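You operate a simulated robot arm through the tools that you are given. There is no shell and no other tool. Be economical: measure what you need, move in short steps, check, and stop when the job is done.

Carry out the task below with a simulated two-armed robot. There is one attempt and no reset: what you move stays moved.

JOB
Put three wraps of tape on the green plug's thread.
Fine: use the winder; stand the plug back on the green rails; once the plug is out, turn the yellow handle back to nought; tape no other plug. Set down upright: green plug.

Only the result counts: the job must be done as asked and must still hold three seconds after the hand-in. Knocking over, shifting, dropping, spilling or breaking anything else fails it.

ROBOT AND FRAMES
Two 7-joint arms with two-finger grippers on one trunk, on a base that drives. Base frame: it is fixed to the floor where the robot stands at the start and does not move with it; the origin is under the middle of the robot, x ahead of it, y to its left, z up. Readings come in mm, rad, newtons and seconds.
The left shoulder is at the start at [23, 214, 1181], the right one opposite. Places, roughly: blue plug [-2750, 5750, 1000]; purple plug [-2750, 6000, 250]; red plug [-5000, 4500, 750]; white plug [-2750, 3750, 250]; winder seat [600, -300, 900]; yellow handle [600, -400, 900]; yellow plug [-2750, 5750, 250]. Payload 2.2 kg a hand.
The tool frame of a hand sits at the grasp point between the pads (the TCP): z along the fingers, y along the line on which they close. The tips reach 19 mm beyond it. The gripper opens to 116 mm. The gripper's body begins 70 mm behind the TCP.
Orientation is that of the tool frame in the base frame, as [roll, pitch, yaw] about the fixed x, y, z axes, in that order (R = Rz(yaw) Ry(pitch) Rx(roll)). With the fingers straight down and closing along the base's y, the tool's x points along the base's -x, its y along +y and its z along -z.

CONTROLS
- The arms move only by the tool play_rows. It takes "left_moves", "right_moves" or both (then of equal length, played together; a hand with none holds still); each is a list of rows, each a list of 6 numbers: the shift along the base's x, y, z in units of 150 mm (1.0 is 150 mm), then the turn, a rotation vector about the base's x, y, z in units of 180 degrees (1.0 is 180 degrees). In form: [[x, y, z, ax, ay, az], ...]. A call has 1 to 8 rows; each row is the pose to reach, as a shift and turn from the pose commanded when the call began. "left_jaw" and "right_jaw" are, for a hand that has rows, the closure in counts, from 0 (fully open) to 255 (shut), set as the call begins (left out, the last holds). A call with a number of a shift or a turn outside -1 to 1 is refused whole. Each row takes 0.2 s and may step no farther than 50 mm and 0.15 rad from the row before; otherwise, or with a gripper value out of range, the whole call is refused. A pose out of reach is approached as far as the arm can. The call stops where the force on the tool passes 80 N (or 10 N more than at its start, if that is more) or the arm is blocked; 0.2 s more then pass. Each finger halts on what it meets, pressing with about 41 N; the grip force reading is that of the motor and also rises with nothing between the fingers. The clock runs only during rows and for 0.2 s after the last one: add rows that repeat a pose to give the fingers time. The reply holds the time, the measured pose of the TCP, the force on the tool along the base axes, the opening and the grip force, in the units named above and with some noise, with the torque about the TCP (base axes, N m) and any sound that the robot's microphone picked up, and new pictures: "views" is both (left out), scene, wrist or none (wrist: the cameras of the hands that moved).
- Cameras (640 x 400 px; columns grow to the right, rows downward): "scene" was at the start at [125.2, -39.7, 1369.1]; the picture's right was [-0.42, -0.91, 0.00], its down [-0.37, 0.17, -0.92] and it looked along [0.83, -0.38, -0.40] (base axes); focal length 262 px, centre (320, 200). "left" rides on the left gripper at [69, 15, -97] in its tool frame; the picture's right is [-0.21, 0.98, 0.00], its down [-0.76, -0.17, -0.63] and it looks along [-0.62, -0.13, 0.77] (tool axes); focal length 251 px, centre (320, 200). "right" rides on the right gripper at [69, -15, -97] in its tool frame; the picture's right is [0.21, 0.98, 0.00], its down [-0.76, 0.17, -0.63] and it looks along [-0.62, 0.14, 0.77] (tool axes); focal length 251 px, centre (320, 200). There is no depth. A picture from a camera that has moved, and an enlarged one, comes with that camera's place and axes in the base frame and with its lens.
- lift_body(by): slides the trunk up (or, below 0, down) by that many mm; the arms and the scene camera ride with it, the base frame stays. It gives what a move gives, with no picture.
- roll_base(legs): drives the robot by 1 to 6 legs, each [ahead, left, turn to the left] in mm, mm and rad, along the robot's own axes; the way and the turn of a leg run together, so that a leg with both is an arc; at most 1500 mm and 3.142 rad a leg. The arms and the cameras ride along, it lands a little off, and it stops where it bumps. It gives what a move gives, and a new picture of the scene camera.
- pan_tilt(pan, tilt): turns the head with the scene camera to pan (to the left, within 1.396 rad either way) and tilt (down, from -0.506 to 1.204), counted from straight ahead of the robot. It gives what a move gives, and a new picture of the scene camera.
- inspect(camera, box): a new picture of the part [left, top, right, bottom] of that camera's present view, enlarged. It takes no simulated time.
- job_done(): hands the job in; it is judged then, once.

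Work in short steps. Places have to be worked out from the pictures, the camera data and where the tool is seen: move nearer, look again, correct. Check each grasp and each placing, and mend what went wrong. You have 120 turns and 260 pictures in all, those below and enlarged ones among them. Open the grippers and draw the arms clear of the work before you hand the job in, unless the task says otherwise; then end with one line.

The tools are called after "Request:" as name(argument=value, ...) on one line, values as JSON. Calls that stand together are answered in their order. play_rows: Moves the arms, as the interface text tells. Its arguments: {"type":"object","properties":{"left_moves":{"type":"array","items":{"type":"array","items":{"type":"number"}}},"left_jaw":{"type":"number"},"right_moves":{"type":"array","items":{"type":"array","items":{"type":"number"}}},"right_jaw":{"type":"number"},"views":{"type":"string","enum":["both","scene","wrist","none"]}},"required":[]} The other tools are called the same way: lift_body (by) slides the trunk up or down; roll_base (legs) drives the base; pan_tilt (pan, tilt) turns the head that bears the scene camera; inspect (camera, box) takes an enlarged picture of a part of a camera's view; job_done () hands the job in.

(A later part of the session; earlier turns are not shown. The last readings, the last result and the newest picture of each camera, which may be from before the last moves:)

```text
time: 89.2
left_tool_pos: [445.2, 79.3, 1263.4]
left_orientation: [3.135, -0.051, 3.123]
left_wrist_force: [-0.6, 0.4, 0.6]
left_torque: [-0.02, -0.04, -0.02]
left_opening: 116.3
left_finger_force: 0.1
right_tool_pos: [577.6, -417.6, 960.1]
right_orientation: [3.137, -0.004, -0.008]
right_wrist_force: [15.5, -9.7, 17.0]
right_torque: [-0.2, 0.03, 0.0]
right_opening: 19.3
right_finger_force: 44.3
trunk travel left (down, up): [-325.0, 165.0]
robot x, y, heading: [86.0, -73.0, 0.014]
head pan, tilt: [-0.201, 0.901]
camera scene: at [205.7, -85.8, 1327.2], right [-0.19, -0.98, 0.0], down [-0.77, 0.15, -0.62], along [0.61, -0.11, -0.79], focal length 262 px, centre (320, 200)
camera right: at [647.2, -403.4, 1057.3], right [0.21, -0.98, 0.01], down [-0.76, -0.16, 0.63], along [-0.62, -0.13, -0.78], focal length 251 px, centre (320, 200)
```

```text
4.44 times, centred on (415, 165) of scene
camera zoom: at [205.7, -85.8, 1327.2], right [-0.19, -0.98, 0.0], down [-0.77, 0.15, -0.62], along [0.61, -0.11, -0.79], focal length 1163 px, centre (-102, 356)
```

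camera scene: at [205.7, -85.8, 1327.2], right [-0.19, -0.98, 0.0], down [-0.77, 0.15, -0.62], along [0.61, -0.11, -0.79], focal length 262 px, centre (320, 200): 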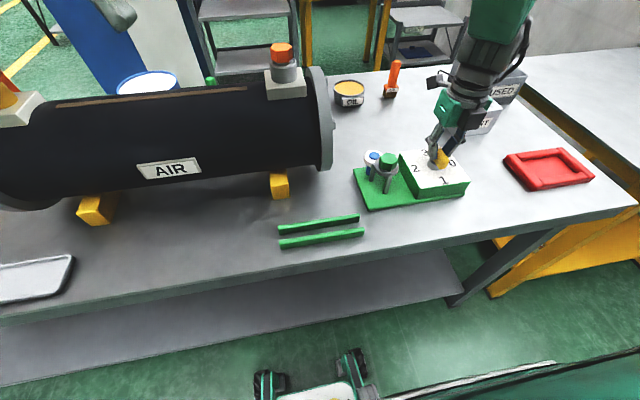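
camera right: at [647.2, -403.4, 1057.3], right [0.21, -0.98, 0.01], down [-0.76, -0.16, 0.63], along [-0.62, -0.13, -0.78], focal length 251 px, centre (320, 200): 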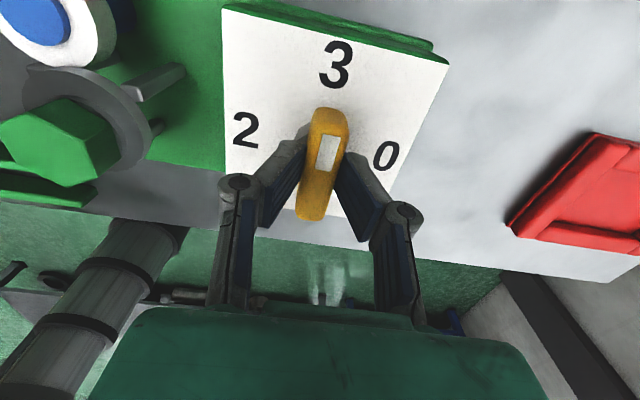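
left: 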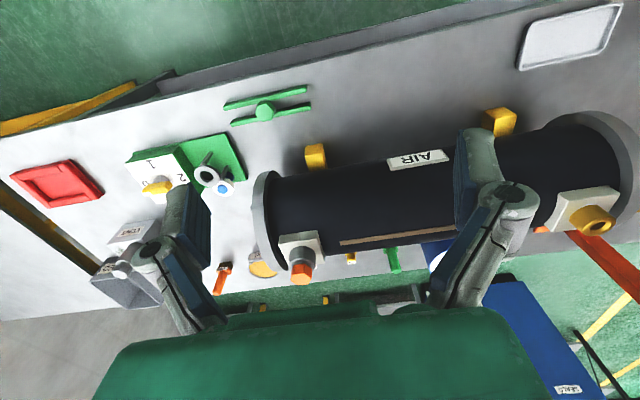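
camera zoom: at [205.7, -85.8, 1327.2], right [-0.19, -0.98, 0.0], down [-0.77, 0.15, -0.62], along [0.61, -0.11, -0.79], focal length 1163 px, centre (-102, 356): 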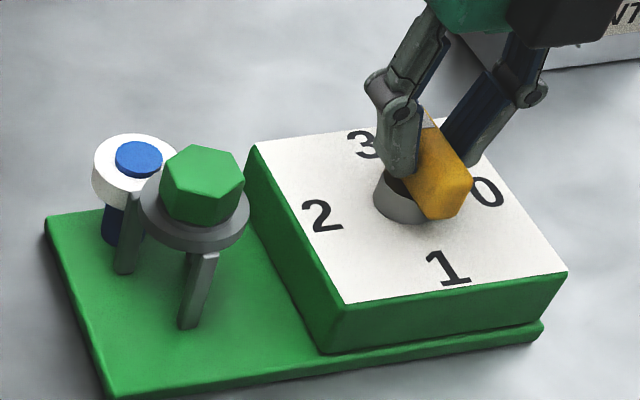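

At 3. Release the handle, raise, and rotate the hand back 180° on the way to the plug.

Request:
play_rows(right_moves=[[0, 0, 0, 0, 0, 0], [0, 0, 0, 0, 0, 0], [0, 0, 0.15, 0, 0, 0], [0, 0, 0.35, 0, 0, 0], [0, 0, 0.5, 0, 0, 0.04], [0, 0, 0.55, 0, 0, 0.085], [0, 0, 0.55, 0, 0, 0.13], [0, 0, 0.55, 0, 0, 0.175]], right_jaw=145, views="none")

Request:
play_rows(right_moves=[[0, 0.05, 0, 0, 0, 0.046], [0, 0.1, 0, 0, 0, 0.092], [0, 0.15, 0, 0, 0, 0.138], [0, 0.2, 0, 0, 0, 0.184], [0, 0.25, 0, 0, 0, 0.23], [0, 0.3, 0, 0, 0, 0.276], [0, 0.35, 0, 0, 0, 0.322], [0, 0.4, 0, 0, 0, 0.368]], views="none")

Request:
play_rows(right_moves=[[0, 0.04, 0, 0, 0, 0.046], [0, 0.08, 0, 0, 0, 0.092], [0, 0.12, 0, 0, 0, 0.138], [0, 0.16, 0, 0, 0, 0.184], [0, 0.2, 0, 0, 0, 0.23], [0, 0.25, 0, 0, 0, 0.276], [0, 0.3, 0, 0, 0, 0.322], [0, 0.35, 0, 0, 0, 0.368]], views="none")

```text
time: 91.0
left_tool_pos: [443.8, 79.6, 1264.3]
left_orientation: [3.137, -0.048, 3.124]
left_wrist_force: [0.4, -0.9, 0.1]
left_torque: [-0.02, 0.0, -0.02]
left_opening: 116.0
left_finger_force: 0.1
right_tool_pos: [577.4, -417.4, 1042.4]
right_orientation: [3.136, -0.003, 0.545]
right_wrist_force: [0.4, -0.1, -1.3]
right_torque: [0.0, 0.01, -0.02]
right_opening: 50.2
right_finger_force: 0.0
trunk travel left (down, up): [-325.0, 165.0]
robot x, y, heading: [90.0, -72.3, 0.012]
head pan, tilt: [-0.201, 0.901]
```

```text
time: 92.8
left_tool_pos: [444.3, 80.8, 1264.1]
left_orientation: [3.138, -0.049, 3.125]
left_wrist_force: [0.0, 0.1, -0.6]
left_torque: [0.0, 0.02, 0.0]
left_opening: 116.0
left_finger_force: 0.1
right_tool_pos: [577.1, -354.6, 1040.4]
right_orientation: [3.136, -0.004, 1.698]
right_wrist_force: [-0.5, -0.2, 0.3]
right_torque: [0.0, 0.0, 0.03]
right_opening: 49.8
right_finger_force: 0.0
trunk travel left (down, up): [-325.0, 165.0]
robot x, y, heading: [87.8, -67.3, 0.011]
head pan, tilt: [-0.201, 0.901]
```

```text
time: 94.7
left_tool_pos: [444.1, 81.2, 1263.6]
left_orientation: [3.135, -0.049, 3.126]
left_wrist_force: [0.4, 0.1, 0.8]
left_torque: [0.0, 0.0, 0.04]
left_opening: 116.0
left_finger_force: 0.1
right_tool_pos: [577.4, -302.8, 1040.5]
right_orientation: [3.134, -0.005, 2.857]
right_wrist_force: [0.3, -0.3, -0.2]
right_torque: [0.0, 0.01, -0.02]
right_opening: 50.2
right_finger_force: 0.2
trunk travel left (down, up): [-325.0, 165.0]
robot x, y, heading: [89.5, -69.9, 0.015]
head pan, tilt: [-0.201, 0.901]
```

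Finish the rotation, and lower to just above the plug head; view.

Request:
play_rows(right_moves=[[0.005, 0.005, -0.05, 0, 0, 0.044], [0.01, 0.01, -0.12, 0, 0, 0.0885], [0.01, 0.01, -0.24, 0, 0, 0.0885], [0.01, 0.01, -0.34, 0, 0, 0.0885], [0.01, 0.01, -0.37, 0, 0, 0.0885], [0.01, 0.01, -0.37, 0, 0, 0.0885]], right_jaw=123, views="wrist")

Request:
inspect(camera="scene", box=[350, 120, 480, 210])

```text
time: 96.0
left_tool_pos: [442.9, 80.5, 1264.2]
left_orientation: [3.136, -0.05, 3.125]
left_wrist_force: [0.8, 0.2, -0.5]
left_torque: [0.03, 0.01, 0.02]
left_opening: 116.3
left_finger_force: 0.1
right_tool_pos: [579.5, -302.1, 986.1]
right_orientation: [3.136, -0.005, 3.132]
right_wrist_force: [0.0, -0.1, -0.3]
right_torque: [0.02, 0.0, 0.01]
right_opening: 59.9
right_finger_force: 0.0
trunk travel left (down, up): [-325.0, 165.0]
robot x, y, heading: [87.2, -73.0, 0.011]
head pan, tilt: [-0.201, 0.901]
camera right: at [510.3, -317.7, 1083.9], right [-0.21, 0.98, 0.01], down [0.76, 0.16, 0.63], along [0.62, 0.13, -0.78], focal length 251 px, centre (320, 200)
```

right: 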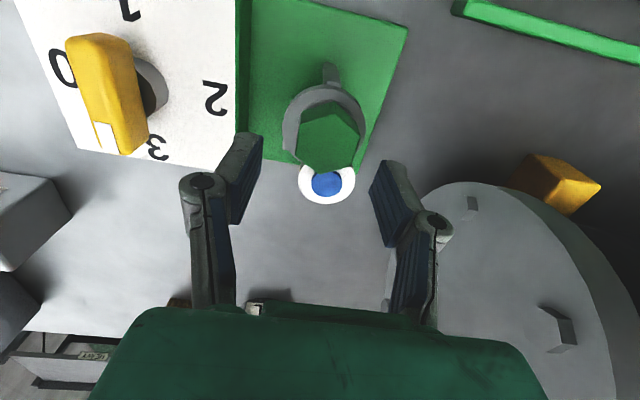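

```text
4.44 times, centred on (415, 165) of scene
camera zoom: at [204.9, -84.4, 1327.2], right [-0.19, -0.98, 0.0], down [-0.77, 0.15, -0.62], along [0.61, -0.12, -0.79], focal length 1163 px, centre (-102, 356)
```

zoom: 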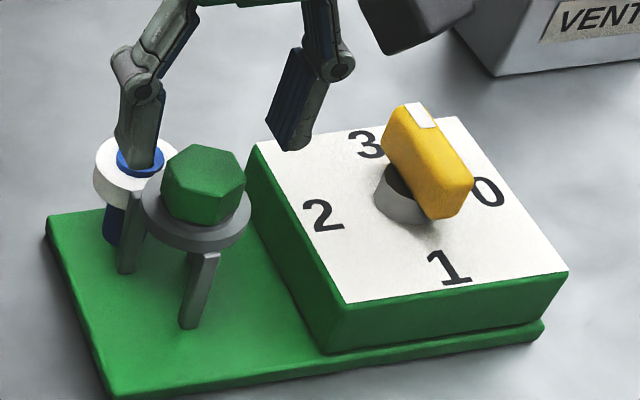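

Pointer at 3. Lower around the plug's head and grip.

Request:
play_rows(right_moves=[[0, 0.003, -0.07, 0, 0, 0], [0, 0.005, -0.14, 0, 0, 0], [0, 0.005, -0.195, 0, 0, 0], [0, 0.005, -0.195, 0, 0, 0]], views="none")

Request:
play_rows(right_moves=[[0, 0, 0, 0, 0, 0], [0, 0, 0, 0, 0, 0], [0, 0, 0, 0, 0, 0], [0, 0, 0, 0, 0, 0]], right_jaw=255, views="wrist")

```text
time: 97.0
left_tool_pos: [443.5, 79.5, 1264.2]
left_orientation: [3.136, -0.049, 3.124]
left_wrist_force: [-0.2, 1.0, 0.3]
left_torque: [0.05, 0.01, 0.01]
left_opening: 115.9
left_finger_force: 0.1
right_tool_pos: [577.8, -300.4, 957.7]
right_orientation: [3.136, -0.005, 3.133]
right_wrist_force: [-0.4, 0.5, -0.5]
right_torque: [-0.02, 0.03, -0.01]
right_opening: 60.0
right_finger_force: 0.0
trunk travel left (down, up): [-325.0, 165.0]
robot x, y, heading: [90.3, -75.4, 0.015]
head pan, tilt: [-0.201, 0.901]
```

```text
time: 98.0
left_tool_pos: [444.9, 81.0, 1263.9]
left_orientation: [3.137, -0.049, 3.123]
left_wrist_force: [0.0, -0.2, 0.4]
left_torque: [0.0, 0.0, 0.0]
left_opening: 116.1
left_finger_force: 0.1
right_tool_pos: [579.2, -301.1, 956.4]
right_orientation: [3.135, -0.006, 3.132]
right_wrist_force: [-0.4, -0.5, -0.4]
right_torque: [0.04, -0.02, 0.0]
right_opening: 33.2
right_finger_force: 41.2
trunk travel left (down, up): [-325.0, 165.0]
robot x, y, heading: [88.5, -69.5, 0.014]
head pan, tilt: [-0.201, 0.901]
camera right: at [509.9, -316.7, 1054.9], right [-0.21, 0.98, 0.01], down [0.76, 0.16, 0.63], along [0.62, 0.13, -0.78], focal length 251 px, centre (320, 200)
```

right: 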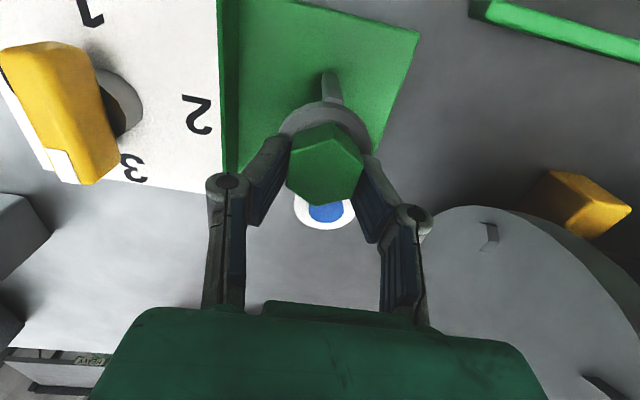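

Good grip (33.2 mm). Lift straight up and look at the thread.

Request:
play_rows(right_moves=[[0, 0, 0.05, 0, 0, 0], [0, 0, 0.12, 0, 0, 0], [0, 0, 0.2, 0, 0, 0], [0, 0, 0.3, 0, 0, 0], [0, 0, 0.42, 0, 0, 0], [0, 0, 0.5, 0, 0, 0], [0, 0, 0.5, 0, 0, 0]], views="none")

Request:
inspect(camera="scene", box=[350, 110, 450, 200])

```text
time: 99.7
left_tool_pos: [444.2, 80.8, 1263.8]
left_orientation: [3.137, -0.048, 3.124]
left_wrist_force: [-0.3, 0.8, -0.6]
left_torque: [-0.01, 0.02, 0.02]
left_opening: 116.0
left_finger_force: 0.0
right_tool_pos: [578.8, -301.1, 1032.0]
right_orientation: [3.137, -0.006, 3.134]
right_wrist_force: [0.3, -0.7, -1.2]
right_torque: [-0.05, 0.02, 0.0]
right_opening: 32.8
right_finger_force: 41.1
trunk travel left (down, up): [-325.0, 165.0]
robot x, y, heading: [87.3, -72.3, 0.009]
head pan, tilt: [-0.201, 0.901]
```

```text
4.44 times, centred on (400, 155) of scene
camera zoom: at [205.1, -84.4, 1327.1], right [-0.19, -0.98, 0.0], down [-0.77, 0.15, -0.62], along [0.61, -0.12, -0.79], focal length 1163 px, centre (-36, 400)
```

zoom: 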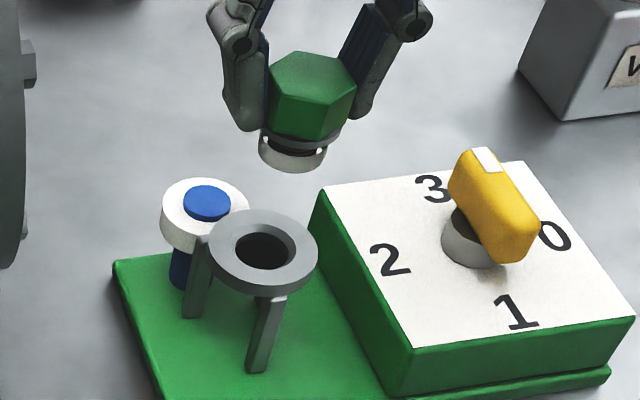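

White tape is on the thread. Move the plug back toward the rails at safe height.

Request:
play_rows(right_moves=[[-0.1, 0.1, 0, 0, 0, 0], [-0.2, 0.2, 0, 0, 0, 0], [-0.3, 0.3, 0, 0, 0, 0], [-0.4, 0.42, 0, 0, 0, 0], [-0.5, 0.55, 0, 0, 0, 0], [-0.6, 0.68, -0.05, 0, 0, 0], [-0.66, 0.8, -0.1, 0, 0, 0], [-0.66, 0.8, -0.1, 0, 0, 0]], views="wrist")

Request:
roll_base(legs=[[-50, 0, 0]])

```text
time: 101.5
left_tool_pos: [443.9, 81.8, 1265.0]
left_orientation: [3.136, -0.047, 3.124]
left_wrist_force: [-0.4, -0.2, 0.0]
left_torque: [-0.02, 0.03, 0.03]
left_opening: 116.0
left_finger_force: 0.1
right_tool_pos: [480.2, -181.8, 1017.1]
right_orientation: [3.139, -0.005, 3.132]
right_wrist_force: [-0.7, 0.6, -1.4]
right_torque: [0.01, -0.06, -0.04]
right_opening: 33.2
right_finger_force: 40.5
trunk travel left (down, up): [-325.0, 165.0]
robot x, y, heading: [91.7, -73.0, 0.011]
head pan, tilt: [-0.201, 0.901]
camera right: at [411.5, -195.9, 1115.2], right [-0.21, 0.98, 0.0], down [0.76, 0.16, 0.63], along [0.62, 0.13, -0.78], focal length 251 px, centre (320, 200)
```

right: 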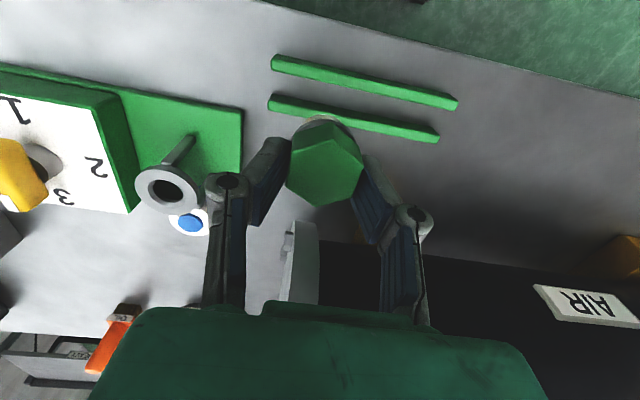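

```text
time: 102.4
left_tool_pos: [400.3, 80.0, 1262.0]
left_orientation: [3.137, -0.052, 3.125]
left_wrist_force: [0.4, 1.0, 0.2]
left_torque: [0.0, 0.0, 0.0]
left_opening: 115.8
left_finger_force: 0.0
right_tool_pos: [434.9, -181.7, 1015.0]
right_orientation: [3.138, -0.008, 3.131]
right_wrist_force: [0.0, -0.6, -0.3]
right_torque: [-0.01, -0.02, -0.03]
right_opening: 33.1
right_finger_force: 40.6
trunk travel left (down, up): [-325.0, 165.0]
robot x, y, heading: [44.4, -73.3, 0.014]
head pan, tilt: [-0.201, 0.901]
camera scene: at [161.5, -83.5, 1326.7], right [-0.19, -0.98, 0.0], down [-0.77, 0.15, -0.62], along [0.6, -0.12, -0.79], focal length 262 px, centre (320, 200)
```

scene: 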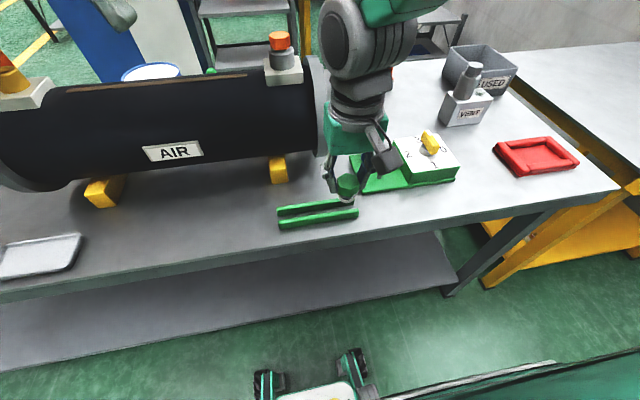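

Base back at x≈44. Move the plug over the rails' middle at z≈955 and compare visually.

Request:
play_rows(right_moves=[[0.08, 0.06, -0.05, 0, 0, 0], [0.16, 0.12, -0.1, 0, 0, 0], [0.24, 0.18, -0.16, 0, 0, 0], [0.3, 0.24, -0.24, 0, 0, 0], [0.3, 0.27, -0.32, 0, 0, 0], [0.3, 0.27, -0.4, 0, 0, 0], [0.3, 0.27, -0.4, 0, 0, 0]], views="wrist")

Request:
inspect(camera="scene", box=[260, 160, 380, 240])

Request:
inspect(camera="right", box=[200, 40, 440, 220])

```text
time: 104.0
left_tool_pos: [395.0, 79.2, 1261.9]
left_orientation: [3.136, -0.056, 3.123]
left_wrist_force: [0.0, -0.3, 0.3]
left_torque: [0.03, 0.0, 0.0]
left_opening: 116.3
left_finger_force: 0.1
right_tool_pos: [480.9, -142.5, 967.3]
right_orientation: [3.117, 0.011, 3.118]
right_wrist_force: [-0.3, 0.7, -1.2]
right_torque: [0.02, -0.05, 0.01]
right_opening: 33.0
right_finger_force: 40.6
trunk travel left (down, up): [-325.0, 165.0]
robot x, y, heading: [42.4, -66.8, 0.013]
head pan, tilt: [-0.201, 0.901]
camera right: at [410.4, -159.0, 1063.6], right [-0.19, 0.98, 0.02], down [0.75, 0.13, 0.64], along [0.63, 0.14, -0.76], focal length 251 px, centre (320, 200)
```

right: 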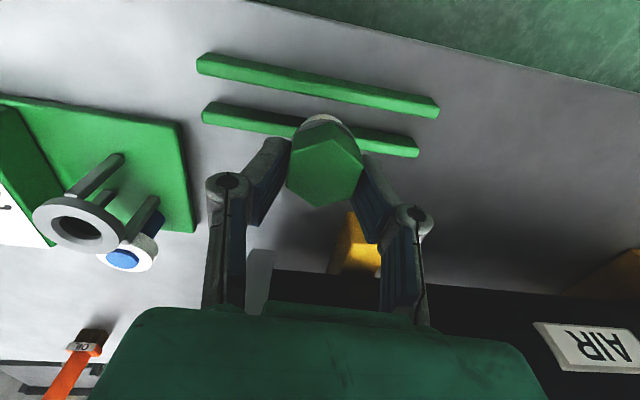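

```text
5.00 times, centred on (320, 200) of scene
camera zoom: at [157.5, -83.7, 1327.1], right [-0.19, -0.98, 0.0], down [-0.77, 0.15, -0.62], along [0.61, -0.12, -0.79], focal length 1308 px, centre (320, 200)
```

zoom: 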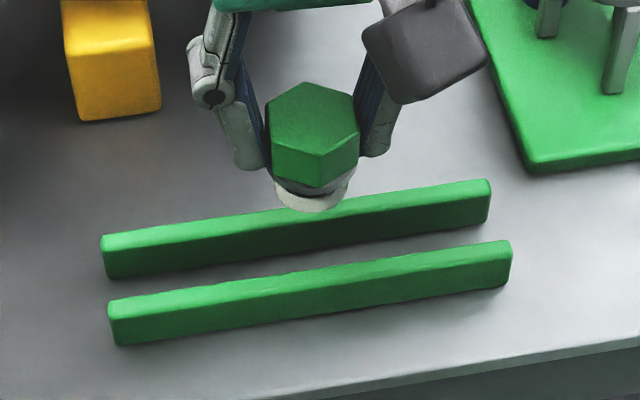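

```text
2.22 times, centred on (320, 130) of right
camera zoom: at [410.4, -159.0, 1063.6], right [-0.19, 0.98, 0.02], down [0.75, 0.13, 0.64], along [0.63, 0.14, -0.76], focal length 559 px, centre (320, 356)
```

zoom: 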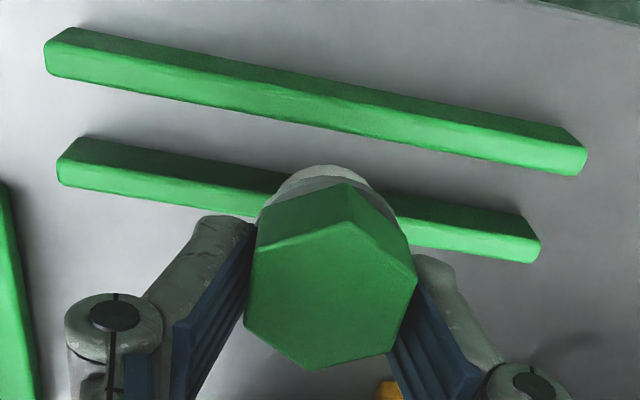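

The arm limit is the inward y reach, so I shift the base left: first raise and draw the hand out, then roll left 80 and ahead 50 (ending on a forward leg to stay stiff).

Request:
play_rows(right_moves=[[-0.05, -0.05, 0.15, 0, 0, 0], [-0.1, -0.15, 0.3, 0, 0, 0], [-0.17, -0.3, 0.36, 0, 0, 0], [-0.25, -0.45, 0.36, 0, 0, 0], [-0.32, -0.6, 0.36, 0, 0, 0], [-0.32, -0.68, 0.36, 0, 0, 0], [-0.32, -0.68, 0.36, 0, 0, 0]], views="none")

Request:
roll_base(legs=[[0, 80, 0], [50, 0, 0]])

Request:
play_rows(left_moves=[[0, 0, 0, 0, 0, 0], [0, 0, 0, 0, 0, 0], [0, 0, 0, 0, 0, 0], [0, 0, 0, 0, 0, 0], [0, 0, 0, 0, 0, 0], [0, 0, 0, 0, 0, 0], [0, 0, 0, 0, 0, 0], [0, 0, 0, 0, 0, 0]], views="none")

```text
time: 105.6
left_tool_pos: [394.4, 79.9, 1261.4]
left_orientation: [3.136, -0.056, 3.124]
left_wrist_force: [-1.1, -0.5, 0.0]
left_torque: [0.0, 0.01, -0.02]
left_opening: 116.0
left_finger_force: 0.1
right_tool_pos: [427.0, -244.4, 1011.5]
right_orientation: [3.14, -0.001, 3.133]
right_wrist_force: [0.1, -0.1, -1.1]
right_torque: [-0.01, 0.04, 0.02]
right_opening: 33.3
right_finger_force: 41.6
trunk travel left (down, up): [-325.0, 165.0]
robot x, y, heading: [42.5, -69.7, 0.009]
head pan, tilt: [-0.201, 0.901]
```

```text
time: 107.1
left_tool_pos: [431.2, 219.2, 1258.7]
left_orientation: [-3.106, -0.048, 3.125]
left_wrist_force: [-1.5, 2.1, 1.5]
left_torque: [-0.18, -0.1, 0.03]
left_opening: 115.9
left_finger_force: 0.0
right_tool_pos: [468.0, -112.8, 1022.2]
right_orientation: [-3.106, 0.012, 3.138]
right_wrist_force: [-0.4, 1.7, -0.6]
right_torque: [-0.16, -0.01, 0.05]
right_opening: 33.1
right_finger_force: 40.9
trunk travel left (down, up): [-325.0, 165.0]
robot x, y, heading: [91.4, 19.5, 0.012]
head pan, tilt: [-0.201, 0.901]
camera scene: at [193.9, 49.1, 1328.1], right [-0.19, -0.98, 0.03], down [-0.76, 0.12, -0.63], along [0.62, -0.14, -0.77], focal length 262 px, centre (320, 200)
```

scene: 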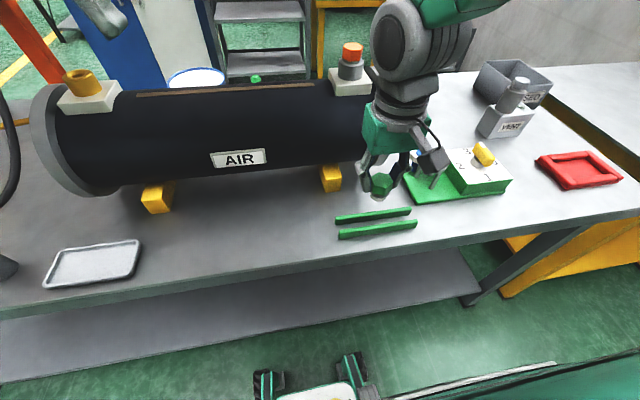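

```text
time: 109.1
left_tool_pos: [437.8, 185.8, 1261.6]
left_orientation: [-3.137, -0.064, 3.126]
left_wrist_force: [-0.2, -0.6, -0.1]
left_torque: [0.07, -0.06, -0.02]
left_opening: 116.1
left_finger_force: 0.0
right_tool_pos: [475.4, -139.5, 1014.7]
right_orientation: [-3.14, 0.011, 3.141]
right_wrist_force: [-0.3, -0.4, -0.3]
right_torque: [0.03, -0.02, 0.03]
right_opening: 32.9
right_finger_force: 40.7
trunk travel left (down, up): [-325.0, 165.0]
robot x, y, heading: [92.6, 27.3, 0.013]
head pan, tilt: [-0.201, 0.901]
stopped in row 8 (left hand): the arm was blocked; the commanded pose is now the measured one
```

Settled close to zero lean at (92,27). Lower the plug to z≈955 over the rails.

Request:
play_rows(right_moves=[[0.01, 0, -0.06, 0, 0.001, 0], [0.02, 0, -0.12, 0, 0.003, 0], [0.03, 0, -0.2, 0, 0.003, 0], [0.03, 0, -0.28, 0, 0.003, 0], [0.03, 0, -0.36, 0, 0.003, 0], [0.03, 0, -0.4, 0, 0.003, 0], [0.03, 0, -0.4, 0, 0.003, 0], [0.03, 0, -0.4, 0, 0.003, 0]], views="none")

Request:
inspect(camera="right", box=[200, 40, 440, 220])

Request:
inspect(camera="scene", box=[310, 170, 430, 250])

```text
time: 110.9
left_tool_pos: [439.0, 168.9, 1262.9]
left_orientation: [3.135, -0.058, 3.125]
left_wrist_force: [-0.1, -0.2, 0.0]
left_torque: [0.09, -0.02, -0.03]
left_opening: 116.0
left_finger_force: 0.0
right_tool_pos: [478.5, -153.2, 951.8]
right_orientation: [3.134, -0.004, 3.139]
right_wrist_force: [0.0, -1.2, -1.1]
right_torque: [0.06, -0.06, 0.04]
right_opening: 33.2
right_finger_force: 40.7
trunk travel left (down, up): [-325.0, 165.0]
robot x, y, heading: [87.0, 23.9, 0.017]
head pan, tilt: [-0.201, 0.901]
```

```text
2.22 times, centred on (320, 130) of right
camera zoom: at [409.7, -169.2, 1051.1], right [-0.21, 0.98, 0.01], down [0.76, 0.16, 0.63], along [0.62, 0.14, -0.78], focal length 559 px, centre (320, 356)
```

zoom: 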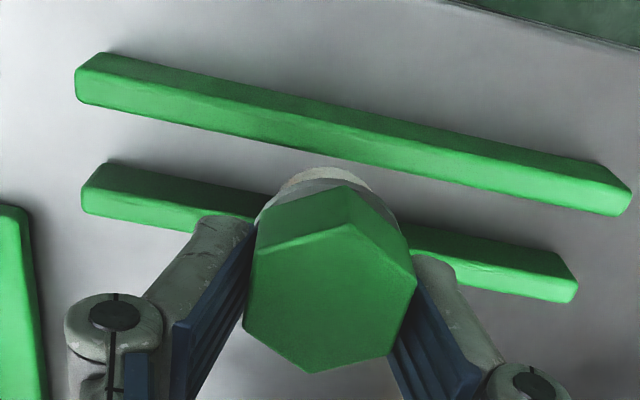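

```text
5.00 times, centred on (370, 210) of scene
camera zoom: at [206.7, 17.1, 1327.2], right [-0.18, -0.98, 0.0], down [-0.77, 0.14, -0.62], along [0.61, -0.12, -0.79], focal length 1308 px, centre (70, 150)
```

zoom: 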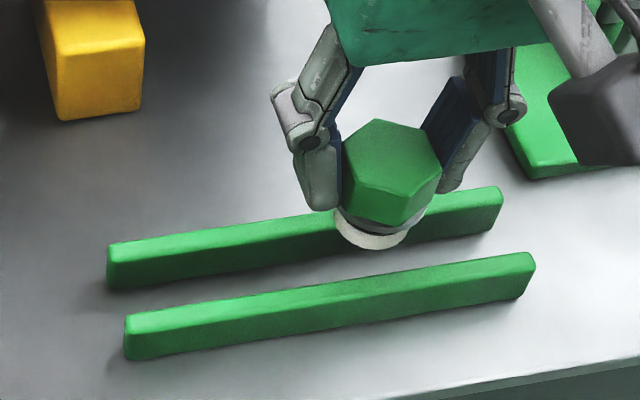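

Rails' midline is ≈5 mm further in x than the plug (consistent with the original grip pose x≈484.5). Shift +5.5 mm and lower to z≈928.

Request:
play_rows(right_moves=[[0.02, 0.02, -0.03, 0, 0, 0], [0.037, 0.04, -0.08, 0, 0, 0], [0.037, 0.05, -0.13, 0, 0, 0], [0.037, 0.05, -0.16, 0, 0, 0], [0.037, 0.05, -0.16, 0, 0, 0], [0.037, 0.05, -0.16, 0, 0, 0]], views="none")

Request:
inspect(camera="right", box=[200, 40, 440, 220])

Request:
inspect(camera="scene", box=[310, 170, 430, 250])

```text
time: 112.5
left_tool_pos: [434.6, 235.4, 1252.3]
left_orientation: [-3.101, -0.078, 3.13]
left_wrist_force: [-0.4, 1.2, 1.6]
left_torque: [-0.04, -0.03, 0.0]
left_opening: 116.0
left_finger_force: 0.0
right_tool_pos: [482.2, -90.3, 936.9]
right_orientation: [-3.107, 0.005, -3.133]
right_wrist_force: [0.0, 0.5, -1.2]
right_torque: [-0.09, 0.0, -0.04]
right_opening: 33.3
right_finger_force: 40.9
trunk travel left (down, up): [-325.0, 165.0]
robot x, y, heading: [89.3, 40.8, 0.016]
head pan, tilt: [-0.201, 0.901]
stopped in row 6 (right hand): the arm was blocked; the commanded pose is now the measured one
```

```text
2.22 times, centred on (320, 130) of right
camera zoom: at [413.1, -103.5, 1035.2], right [-0.22, 0.97, -0.03], down [0.75, 0.19, 0.63], along [0.62, 0.11, -0.78], focal length 559 px, centre (320, 356)
```

zoom: 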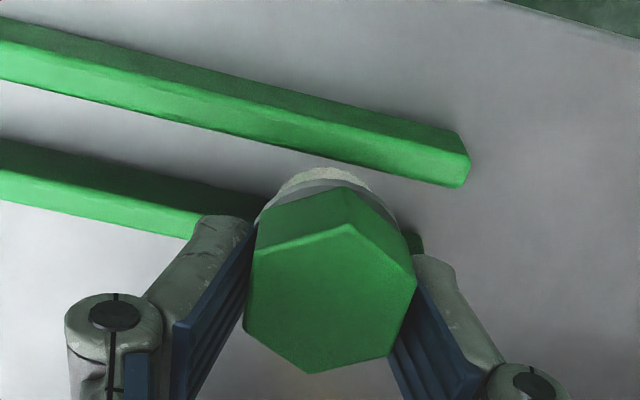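

```text
5.00 times, centred on (370, 210) of scene
camera zoom: at [205.7, 65.4, 1326.9], right [-0.18, -0.98, 0.03], down [-0.77, 0.12, -0.62], along [0.61, -0.14, -0.78], focal length 1308 px, centre (70, 150)
```

zoom: 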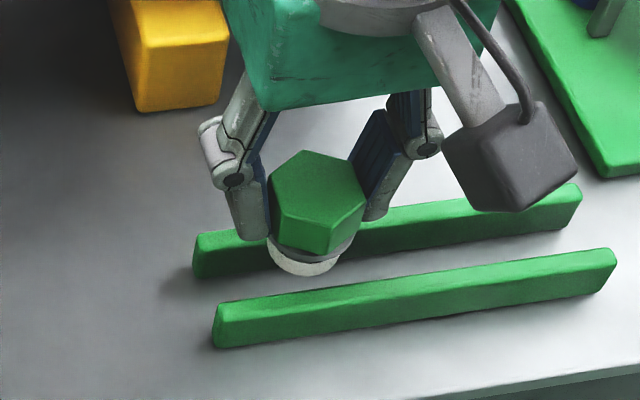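

The base swayed sideways again after the lateral roll. I raise via the trunk a little and let it settle fully before going on.

Request:
lift_body(by=25)

Request:
play_rows(left_moves=[[0, 0, 0, 0, 0, 0], [0, 0, 0, 0, 0, 0], [0, 0, 0, 0, 0, 0], [0, 0, 0, 0, 0, 0], [0, 0, 0, 0, 0, 0], [0, 0, 0, 0, 0, 0], [0, 0, 0, 0, 0, 0], [0, 0, 0, 0, 0, 0]], views="none")

Request:
play_rows(left_moves=[[0, 0, 0, 0, 0, 0], [0, 0, 0, 0, 0, 0], [0, 0, 0, 0, 0, 0], [0, 0, 0, 0, 0, 0], [0, 0, 0, 0, 0, 0], [0, 0, 0, 0, 0, 0], [0, 0, 0, 0, 0, 0], [0, 0, 0, 0, 0, 0]], views="none")

Request:
play_rows(left_moves=[[0, 0, 0, 0, 0, 0], [0, 0, 0, 0, 0, 0], [0, 0, 0, 0, 0, 0], [0, 0, 0, 0, 0, 0], [0, 0, 0, 0, 0, 0], [0, 0, 0, 0, 0, 0], [0, 0, 0, 0, 0, 0], [0, 0, 0, 0, 0, 0]], views="none")

```text
time: 113.2
left_tool_pos: [437.0, 246.8, 1272.7]
left_orientation: [-3.096, -0.087, 3.132]
left_wrist_force: [0.6, 1.6, 1.5]
left_torque: [-0.09, -0.01, 0.01]
left_opening: 115.9
left_finger_force: 0.1
right_tool_pos: [482.2, -80.7, 961.4]
right_orientation: [-3.103, 0.006, -3.128]
right_wrist_force: [-0.7, 0.5, -0.5]
right_torque: [-0.13, -0.01, 0.01]
right_opening: 32.9
right_finger_force: 41.2
trunk travel left (down, up): [-350.0, 140.0]
robot x, y, heading: [90.1, 46.0, 0.015]
head pan, tilt: [-0.201, 0.901]
```

```text
time: 115.2
left_tool_pos: [434.1, 231.1, 1276.3]
left_orientation: [-3.11, -0.084, 3.132]
left_wrist_force: [0.4, -0.4, 0.0]
left_torque: [0.02, -0.02, 0.01]
left_opening: 116.1
left_finger_force: 0.0
right_tool_pos: [480.5, -92.5, 962.0]
right_orientation: [-3.115, 0.007, -3.13]
right_wrist_force: [-0.8, 0.4, -0.7]
right_torque: [-0.03, -0.04, 0.02]
right_opening: 32.8
right_finger_force: 41.2
trunk travel left (down, up): [-350.0, 140.0]
robot x, y, heading: [93.2, 43.9, 0.016]
head pan, tilt: [-0.201, 0.901]
stopped in row 8 (left hand): the arm was blocked; the commanded pose is now the measured one
```

```text
time: 117.0
left_tool_pos: [434.4, 224.0, 1277.2]
left_orientation: [-3.116, -0.081, 3.132]
left_wrist_force: [0.0, 0.4, -0.3]
left_torque: [-0.01, -0.01, 0.01]
left_opening: 116.1
left_finger_force: 0.1
right_tool_pos: [481.2, -97.9, 961.3]
right_orientation: [-3.121, 0.008, -3.13]
right_wrist_force: [-0.1, 0.4, -0.6]
right_torque: [-0.02, -0.02, 0.02]
right_opening: 33.2
right_finger_force: 40.5
trunk travel left (down, up): [-350.0, 140.0]
robot x, y, heading: [91.2, 43.5, 0.019]
head pan, tilt: [-0.201, 0.901]
```

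```text
time: 118.8
left_tool_pos: [433.2, 215.9, 1279.2]
left_orientation: [-3.123, -0.08, 3.131]
left_wrist_force: [0.1, 0.2, -0.6]
left_torque: [-0.01, 0.01, 0.01]
left_opening: 116.0
left_finger_force: 0.1
right_tool_pos: [480.8, -103.9, 960.5]
right_orientation: [-3.126, 0.006, -3.131]
right_wrist_force: [0.0, 0.7, -0.4]
right_torque: [-0.01, 0.01, 0.0]
right_opening: 33.2
right_finger_force: 41.3
trunk travel left (down, up): [-350.0, 140.0]
robot x, y, heading: [89.1, 44.4, 0.02]
head pan, tilt: [-0.201, 0.901]
```

Relaxing slowly. A small pure-x roll helped before; do that and check.

Request:
roll_base(legs=[[-15, 0, 0]])

Request:
play_rows(left_moves=[[0, 0, 0, 0, 0, 0], [0, 0, 0, 0, 0, 0], [0, 0, 0, 0, 0, 0], [0, 0, 0, 0, 0, 0], [0, 0, 0, 0, 0, 0], [0, 0, 0, 0, 0, 0], [0, 0, 0, 0, 0, 0], [0, 0, 0, 0, 0, 0]], views="none")

Request:
play_rows(left_moves=[[0, 0, 0, 0, 0, 0], [0, 0, 0, 0, 0, 0], [0, 0, 0, 0, 0, 0], [0, 0, 0, 0, 0, 0], [0, 0, 0, 0, 0, 0], [0, 0, 0, 0, 0, 0], [0, 0, 0, 0, 0, 0], [0, 0, 0, 0, 0, 0]], views="none")

```text
time: 119.6
left_tool_pos: [422.6, 249.2, 1273.5]
left_orientation: [-3.097, -0.084, 3.132]
left_wrist_force: [-0.6, 0.9, 0.9]
left_torque: [-0.09, 0.04, 0.0]
left_opening: 115.7
left_finger_force: 0.0
right_tool_pos: [469.3, -77.2, 962.1]
right_orientation: [-3.104, 0.005, -3.127]
right_wrist_force: [0.5, 0.4, -1.1]
right_torque: [-0.07, -0.01, 0.02]
right_opening: 33.2
right_finger_force: 41.1
trunk travel left (down, up): [-350.0, 140.0]
robot x, y, heading: [76.6, 50.4, 0.014]
head pan, tilt: [-0.201, 0.901]
camera scene: at [194.8, 78.8, 1351.4], right [-0.18, -0.98, 0.03], down [-0.77, 0.12, -0.62], along [0.61, -0.14, -0.78], focal length 262 px, centre (320, 200)
```

scene: 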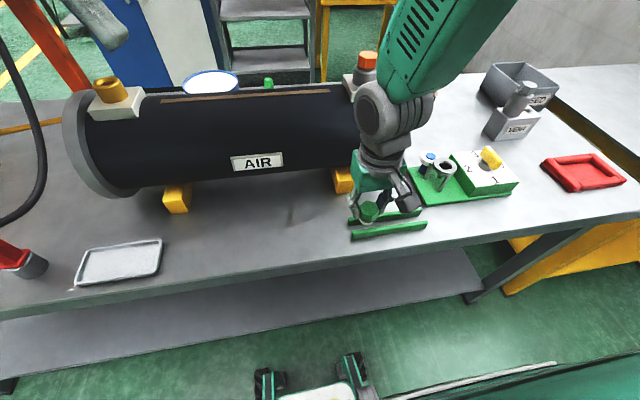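

```text
time: 121.4
left_tool_pos: [415.1, 225.6, 1281.1]
left_orientation: [-3.113, -0.079, 3.135]
left_wrist_force: [-0.9, 1.1, 0.4]
left_torque: [-0.01, -0.02, 0.0]
left_opening: 116.1
left_finger_force: 0.0
right_tool_pos: [462.0, -93.2, 960.8]
right_orientation: [-3.123, 0.01, -3.127]
right_wrist_force: [-0.1, 1.1, -1.5]
right_torque: [-0.02, -0.04, -0.02]
right_opening: 33.1
right_finger_force: 41.0
trunk travel left (down, up): [-350.0, 140.0]
robot x, y, heading: [78.0, 47.4, 0.014]
head pan, tilt: [-0.201, 0.901]
```

```text
time: 123.2
left_tool_pos: [415.1, 222.0, 1280.7]
left_orientation: [-3.118, -0.076, 3.135]
left_wrist_force: [-0.7, 0.3, 0.2]
left_torque: [-0.03, -0.02, 0.0]
left_opening: 116.0
left_finger_force: 0.1
right_tool_pos: [462.7, -96.0, 960.3]
right_orientation: [-3.126, 0.009, -3.128]
right_wrist_force: [-1.0, 0.4, -1.1]
right_torque: [0.0, 0.0, -0.02]
right_opening: 33.0
right_finger_force: 41.1
trunk travel left (down, up): [-350.0, 140.0]
robot x, y, heading: [78.8, 51.8, 0.015]
head pan, tilt: [-0.201, 0.901]
```

Nearly static now. Move gently to (484.5,-138), straightening small tilts.

Request:
play_rows(right_moves=[[0.02, -0.03, 0, 0.001, 0, 0], [0.04, -0.07, 0, 0.002, 0.001, -0.001], [0.06, -0.11, 0, 0.003, 0.002, -0.002], [0.08, -0.15, 0, 0.004, 0.003, -0.003], [0.1, -0.19, 0, 0.005, 0.003, -0.004], [0.12, -0.23, 0, 0.005, 0.003, -0.004], [0.14, -0.26, 0, 0.005, 0.003, -0.004], [0.145, -0.28, 0, 0.005, 0.003, -0.004]], views="none")

Request:
play_rows(right_moves=[[0, 0, 0, 0, 0, 0], [0, 0, 0, 0, 0, 0], [0, 0, 0, 0, 0, 0], [0, 0, 0, 0, 0, 0], [0, 0, 0, 0, 0, 0], [0, 0, 0, 0, 0, 0]], views="none")

```text
time: 125.0
left_tool_pos: [415.3, 223.6, 1278.8]
left_orientation: [-3.115, -0.077, 3.134]
left_wrist_force: [-0.4, 0.2, 1.1]
left_torque: [-0.01, -0.02, -0.01]
left_opening: 115.9
left_finger_force: 0.0
right_tool_pos: [484.2, -137.2, 960.1]
right_orientation: [-3.139, -0.003, -3.141]
right_wrist_force: [-0.2, 0.1, -1.9]
right_torque: [-0.06, -0.04, 0.04]
right_opening: 32.7
right_finger_force: 41.3
trunk travel left (down, up): [-350.0, 140.0]
robot x, y, heading: [71.4, 51.2, 0.012]
head pan, tilt: [-0.201, 0.901]
```

```text
time: 126.4
left_tool_pos: [416.8, 213.2, 1273.0]
left_orientation: [-3.128, -0.107, 3.136]
left_wrist_force: [0.2, -0.8, 0.0]
left_torque: [0.05, -0.02, 0.0]
left_opening: 116.0
left_finger_force: 0.0
right_tool_pos: [484.8, -146.5, 959.2]
right_orientation: [3.133, 0.003, -3.14]
right_wrist_force: [-0.2, 0.2, -0.7]
right_torque: [0.04, -0.03, -0.02]
right_opening: 33.0
right_finger_force: 40.8
trunk travel left (down, up): [-350.0, 140.0]
robot x, y, heading: [75.0, 51.1, 0.019]
head pan, tilt: [-0.201, 0.901]
```

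At (485,-146,959). Descend gently to ≈925.

Request:
play_rows(right_moves=[[0, 0, -0.03, 0, 0, 0], [0, 0, -0.07, 0, 0, 0], [0, 0, -0.11, 0, 0, 0], [0, 0, -0.15, 0, 0, 0], [0, 0, -0.19, 0, 0, 0], [0, 0, -0.225, 0, 0, 0], [0, 0, -0.225, 0, 0, 0]], views="wrist")

Request:
inspect(camera="right", box=[200, 40, 440, 220])

Request:
inspect(camera="scene", box=[330, 150, 450, 250])

```text
time: 128.2
left_tool_pos: [417.2, 201.7, 1272.1]
left_orientation: [-3.127, -0.109, 3.134]
left_wrist_force: [-0.6, -0.4, -0.8]
left_torque: [-0.05, 0.0, 0.02]
left_opening: 116.0
left_finger_force: 0.0
right_tool_pos: [482.9, -157.9, 925.5]
right_orientation: [3.134, -0.001, 3.139]
right_wrist_force: [0.3, 1.0, -1.1]
right_torque: [-0.03, -0.01, 0.03]
right_opening: 33.2
right_finger_force: 41.0
trunk travel left (down, up): [-350.0, 140.0]
robot x, y, heading: [80.3, 41.1, 0.02]
head pan, tilt: [-0.201, 0.901]
stopped in row 7 (right hand): the arm was blocked; the commanded pose is now the measured one
camera right: at [414.4, -173.9, 1024.4], right [-0.21, 0.98, 0.01], down [0.76, 0.16, 0.63], along [0.62, 0.14, -0.77], focal length 251 px, centre (320, 200)
```

right: 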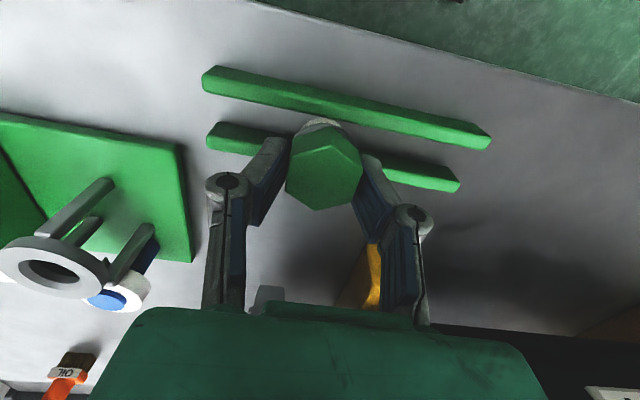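

```text
2.22 times, centred on (320, 130) of right
camera zoom: at [414.4, -173.9, 1024.4], right [-0.21, 0.98, 0.01], down [0.76, 0.16, 0.63], along [0.62, 0.14, -0.77], focal length 559 px, centre (320, 356)
```

zoom: 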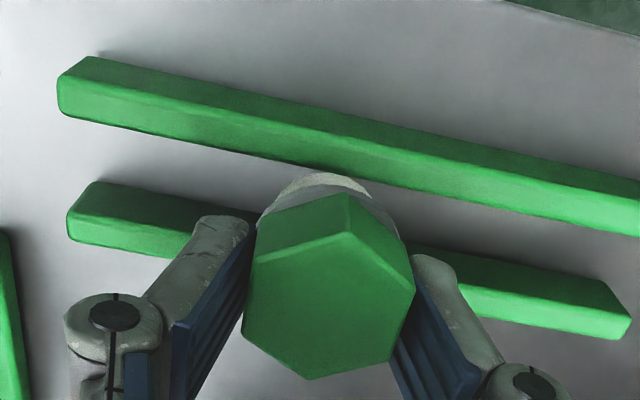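

```text
4.00 times, centred on (390, 200) of scene
camera zoom: at [193.4, 4.4, 1351.3], right [-0.18, -0.98, -0.02], down [-0.77, 0.15, -0.62], along [0.61, -0.1, -0.79], focal length 1047 px, centre (40, 200)
```

zoom: 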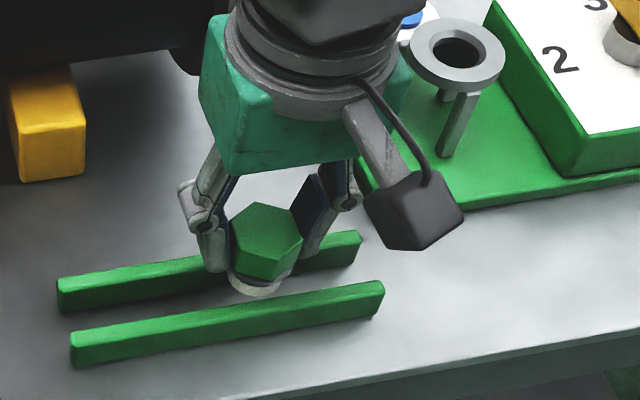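

Alignment between both views averages out. Lower in small steps watching for side forces.

Request:
play_rows(right_moves=[[0.003, 0, -0.02, 0, 0, 0], [0.005, 0, -0.04, 0, 0, 0], [0.005, 0, -0.05, 0, 0, 0], [0.005, 0, -0.05, 0, 0, 0]], views="none")

Request:
inspect(camera="scene", box=[330, 170, 430, 250])

```text
time: 129.4
left_tool_pos: [412.5, 255.3, 1268.6]
left_orientation: [-3.088, -0.103, 3.137]
left_wrist_force: [0.4, 0.6, 0.5]
left_torque: [-0.06, -0.06, 0.02]
left_opening: 116.4
left_finger_force: 0.1
right_tool_pos: [481.9, -113.9, 926.9]
right_orientation: [-3.114, 0.007, -3.134]
right_wrist_force: [1.4, 0.8, -1.7]
right_torque: [-0.12, 0.02, 0.02]
right_opening: 33.0
right_finger_force: 40.9
trunk travel left (down, up): [-350.0, 140.0]
robot x, y, heading: [75.9, 49.0, 0.023]
head pan, tilt: [-0.201, 0.901]
stopped in row 4 (right hand): the arm was blocked; the commanded pose is now the measured one
```

```text
5.00 times, centred on (380, 210) of scene
camera zoom: at [191.0, 80.3, 1351.9], right [-0.18, -0.98, 0.03], down [-0.77, 0.12, -0.62], along [0.61, -0.14, -0.78], focal length 1308 px, centre (20, 150)
```

zoom: 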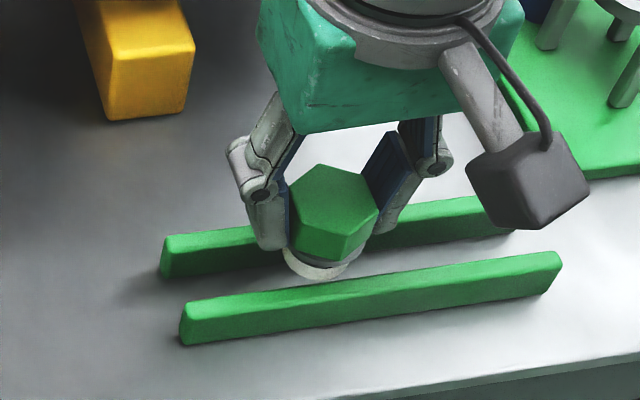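

Rocking recurs whenever the base is at y>0, while y≈-70 was rock-steady; so I go back there. Raise the plug first.

Request:
play_rows(right_moves=[[0, 0, 0.12, 0, 0, 0], [0, 0, 0.27, 0, 0, 0], [0, 0, 0.42, 0, 0, 0], [0, 0, 0.57, 0, 0, 0], [-0.1, 0, 0.6, 0, 0, 0], [-0.2, 0, 0.6, 0, 0, 0]], views="none")

Request:
roll_base(legs=[[0, -60, 0], [0, -60, 0], [15, 0, 0]])

Request:
play_rows(left_moves=[[0, 0, 0, 0, 0, 0], [0, 0, 0, 0, 0, 0], [0, 0, 0, 0, 0, 0], [0, 0, 0, 0, 0, 0], [0, 0, 0, 0, 0, 0], [0, 0, 0, 0, 0, 0], [0, 0, 0, 0, 0, 0], [0, 0, 0, 0, 0, 0]], views="none")

Request:
lift_body(by=-25)

```text
time: 130.8
left_tool_pos: [414.1, 204.9, 1269.7]
left_orientation: [-3.129, -0.118, 3.136]
left_wrist_force: [0.2, -0.8, -0.5]
left_torque: [0.06, 0.0, -0.03]
left_opening: 116.0
left_finger_force: 0.2
right_tool_pos: [451.7, -154.4, 1008.2]
right_orientation: [3.132, 0.006, -3.14]
right_wrist_force: [-0.6, -0.6, -1.8]
right_torque: [-0.01, -0.05, 0.0]
right_opening: 33.1
right_finger_force: 41.3
trunk travel left (down, up): [-350.0, 140.0]
robot x, y, heading: [77.8, 43.1, 0.017]
head pan, tilt: [-0.201, 0.901]
```

```text
time: 132.7
left_tool_pos: [427.2, 147.4, 1264.5]
left_orientation: [-3.084, -0.114, 3.134]
left_wrist_force: [0.3, 0.8, 1.7]
left_torque: [-0.12, -0.03, 0.05]
left_opening: 116.1
left_finger_force: 0.0
right_tool_pos: [465.4, -221.9, 1019.5]
right_orientation: [-3.109, 0.011, -3.133]
right_wrist_force: [0.6, 1.2, -1.2]
right_torque: [-0.07, 0.0, 0.03]
right_opening: 33.3
right_finger_force: 41.2
trunk travel left (down, up): [-350.0, 140.0]
robot x, y, heading: [92.3, -64.5, 0.016]
head pan, tilt: [-0.201, 0.901]
camera scene: at [202.9, -55.9, 1352.8], right [-0.18, -0.98, 0.02], down [-0.77, 0.13, -0.63], along [0.61, -0.13, -0.78], focal length 262 px, centre (320, 200)
```

scene: 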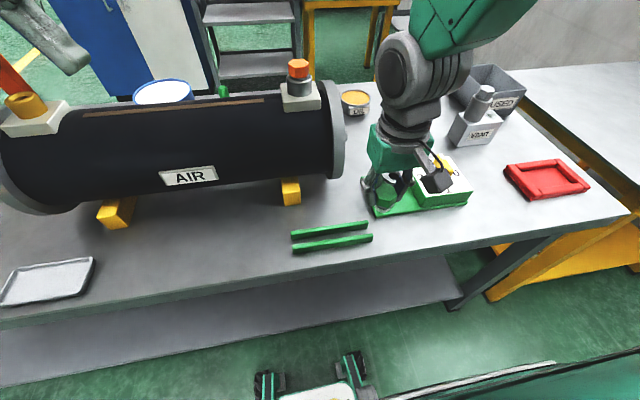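

```text
time: 134.7
left_tool_pos: [427.2, 180.6, 1256.2]
left_orientation: [-3.062, -0.131, 3.135]
left_wrist_force: [-1.1, 1.2, 0.2]
left_torque: [-0.06, -0.02, -0.01]
left_opening: 116.1
left_finger_force: 0.0
right_tool_pos: [465.1, -193.3, 1021.1]
right_orientation: [-3.089, 0.014, -3.123]
right_wrist_force: [-0.7, 0.1, -1.1]
right_torque: [-0.05, 0.0, -0.01]
right_opening: 33.1
right_finger_force: 41.3
trunk travel left (down, up): [-350.0, 140.0]
robot x, y, heading: [95.8, -49.2, 0.016]
head pan, tilt: [-0.201, 0.901]
stopped in row 8 (left hand): the arm was blocked; the commanded pose is now the measured one
```

```text
time: 135.4
left_tool_pos: [426.1, 185.9, 1226.9]
left_orientation: [-3.057, -0.142, 3.137]
left_wrist_force: [0.6, 1.0, 0.3]
left_torque: [-0.1, -0.03, 0.03]
left_opening: 115.9
left_finger_force: 0.0
right_tool_pos: [464.9, -186.6, 995.9]
right_orientation: [-3.086, 0.015, -3.122]
right_wrist_force: [-0.1, 0.3, -1.2]
right_torque: [-0.08, 0.03, 0.04]
right_opening: 33.0
right_finger_force: 40.6
trunk travel left (down, up): [-325.0, 165.0]
robot x, y, heading: [91.4, -47.5, 0.02]
head pan, tilt: [-0.201, 0.901]
```

My holds let the left arm creep and sag outward, which shifts the balance. I bring the left hand back inward and upright.

Request:
play_rows(left_moves=[[0.03, -0.06, 0.05, 0.001, -0.006, 0], [0.07, -0.13, 0.1, 0.003, -0.012, 0], [0.1, -0.2, 0.15, 0.005, -0.018, 0], [0.14, -0.27, 0.2, 0.006, -0.024, 0], [0.18, -0.34, 0.25, 0.008, -0.03, 0], [0.22, -0.41, 0.3, 0.01, -0.036, 0], [0.26, -0.48, 0.35, 0.01, -0.042, 0], [0.3, -0.55, 0.35, 0.01, -0.045, 0]], views="none")

Request:
pan_tilt(pan=-0.25, tilt=0.9)

Request:
pan_tilt(pan=-0.2, tilt=0.9)

```text
time: 137.4
left_tool_pos: [468.7, 94.1, 1288.5]
left_orientation: [-3.101, 0.014, -3.137]
left_wrist_force: [0.1, 0.1, -0.3]
left_torque: [0.0, 0.05, 0.01]
left_opening: 115.9
left_finger_force: 0.1
right_tool_pos: [463.1, -194.8, 994.3]
right_orientation: [-3.095, 0.017, -3.121]
right_wrist_force: [0.0, 0.0, -1.6]
right_torque: [-0.06, -0.03, 0.04]
right_opening: 33.0
right_finger_force: 41.1
trunk travel left (down, up): [-325.0, 165.0]
robot x, y, heading: [94.1, -46.4, 0.022]
head pan, tilt: [-0.201, 0.901]
stopped in row 8 (left hand): the arm was blocked; the commanded pose is now the measured one
```

```text
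time: 138.1
left_tool_pos: [468.2, 113.5, 1288.6]
left_orientation: [-3.088, 0.014, -3.136]
left_wrist_force: [0.2, 1.6, 0.7]
left_torque: [-0.11, 0.0, 0.01]
left_opening: 116.0
left_finger_force: 0.1
right_tool_pos: [462.4, -179.0, 997.6]
right_orientation: [-3.085, 0.018, -3.12]
right_wrist_force: [-0.2, 1.0, -1.1]
right_torque: [-0.07, 0.01, -0.01]
right_opening: 33.3
right_finger_force: 41.1
trunk travel left (down, up): [-325.0, 165.0]
robot x, y, heading: [93.0, -37.2, 0.017]
head pan, tilt: [-0.25, 0.901]
camera scene: at [206.4, -39.2, 1327.4], right [-0.23, -0.97, 0.01], down [-0.76, 0.17, -0.62], along [0.6, -0.15, -0.78], focal length 262 px, centre (320, 200)
```

scene: 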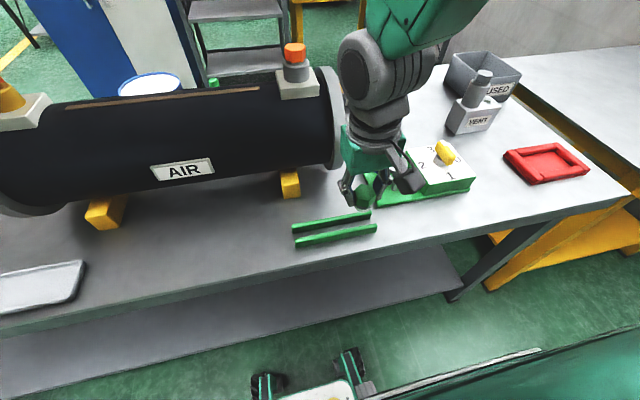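

```text
time: 138.7
left_tool_pos: [470.2, 53.9, 1292.3]
left_orientation: [-3.129, 0.015, -3.142]
left_wrist_force: [-0.6, -0.1, 0.1]
left_torque: [0.07, -0.01, 0.04]
left_opening: 116.1
left_finger_force: 0.0
right_tool_pos: [463.7, -226.9, 990.6]
right_orientation: [-3.124, 0.015, -3.126]
right_wrist_force: [-1.1, -0.2, -1.0]
right_torque: [0.05, 0.01, -0.03]
right_opening: 33.0
right_finger_force: 41.0
trunk travel left (down, up): [-325.0, 165.0]
robot x, y, heading: [93.4, -52.0, 0.013]
head pan, tilt: [-0.201, 0.901]
camera scene: at [208.9, -97.0, 1326.3], right [-0.18, -0.98, -0.02], down [-0.77, 0.16, -0.61], along [0.61, -0.09, -0.79], focal length 262 px, centre (320, 200)
```

scene: 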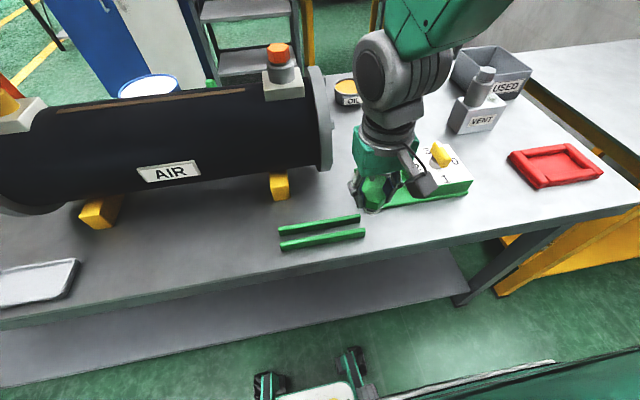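

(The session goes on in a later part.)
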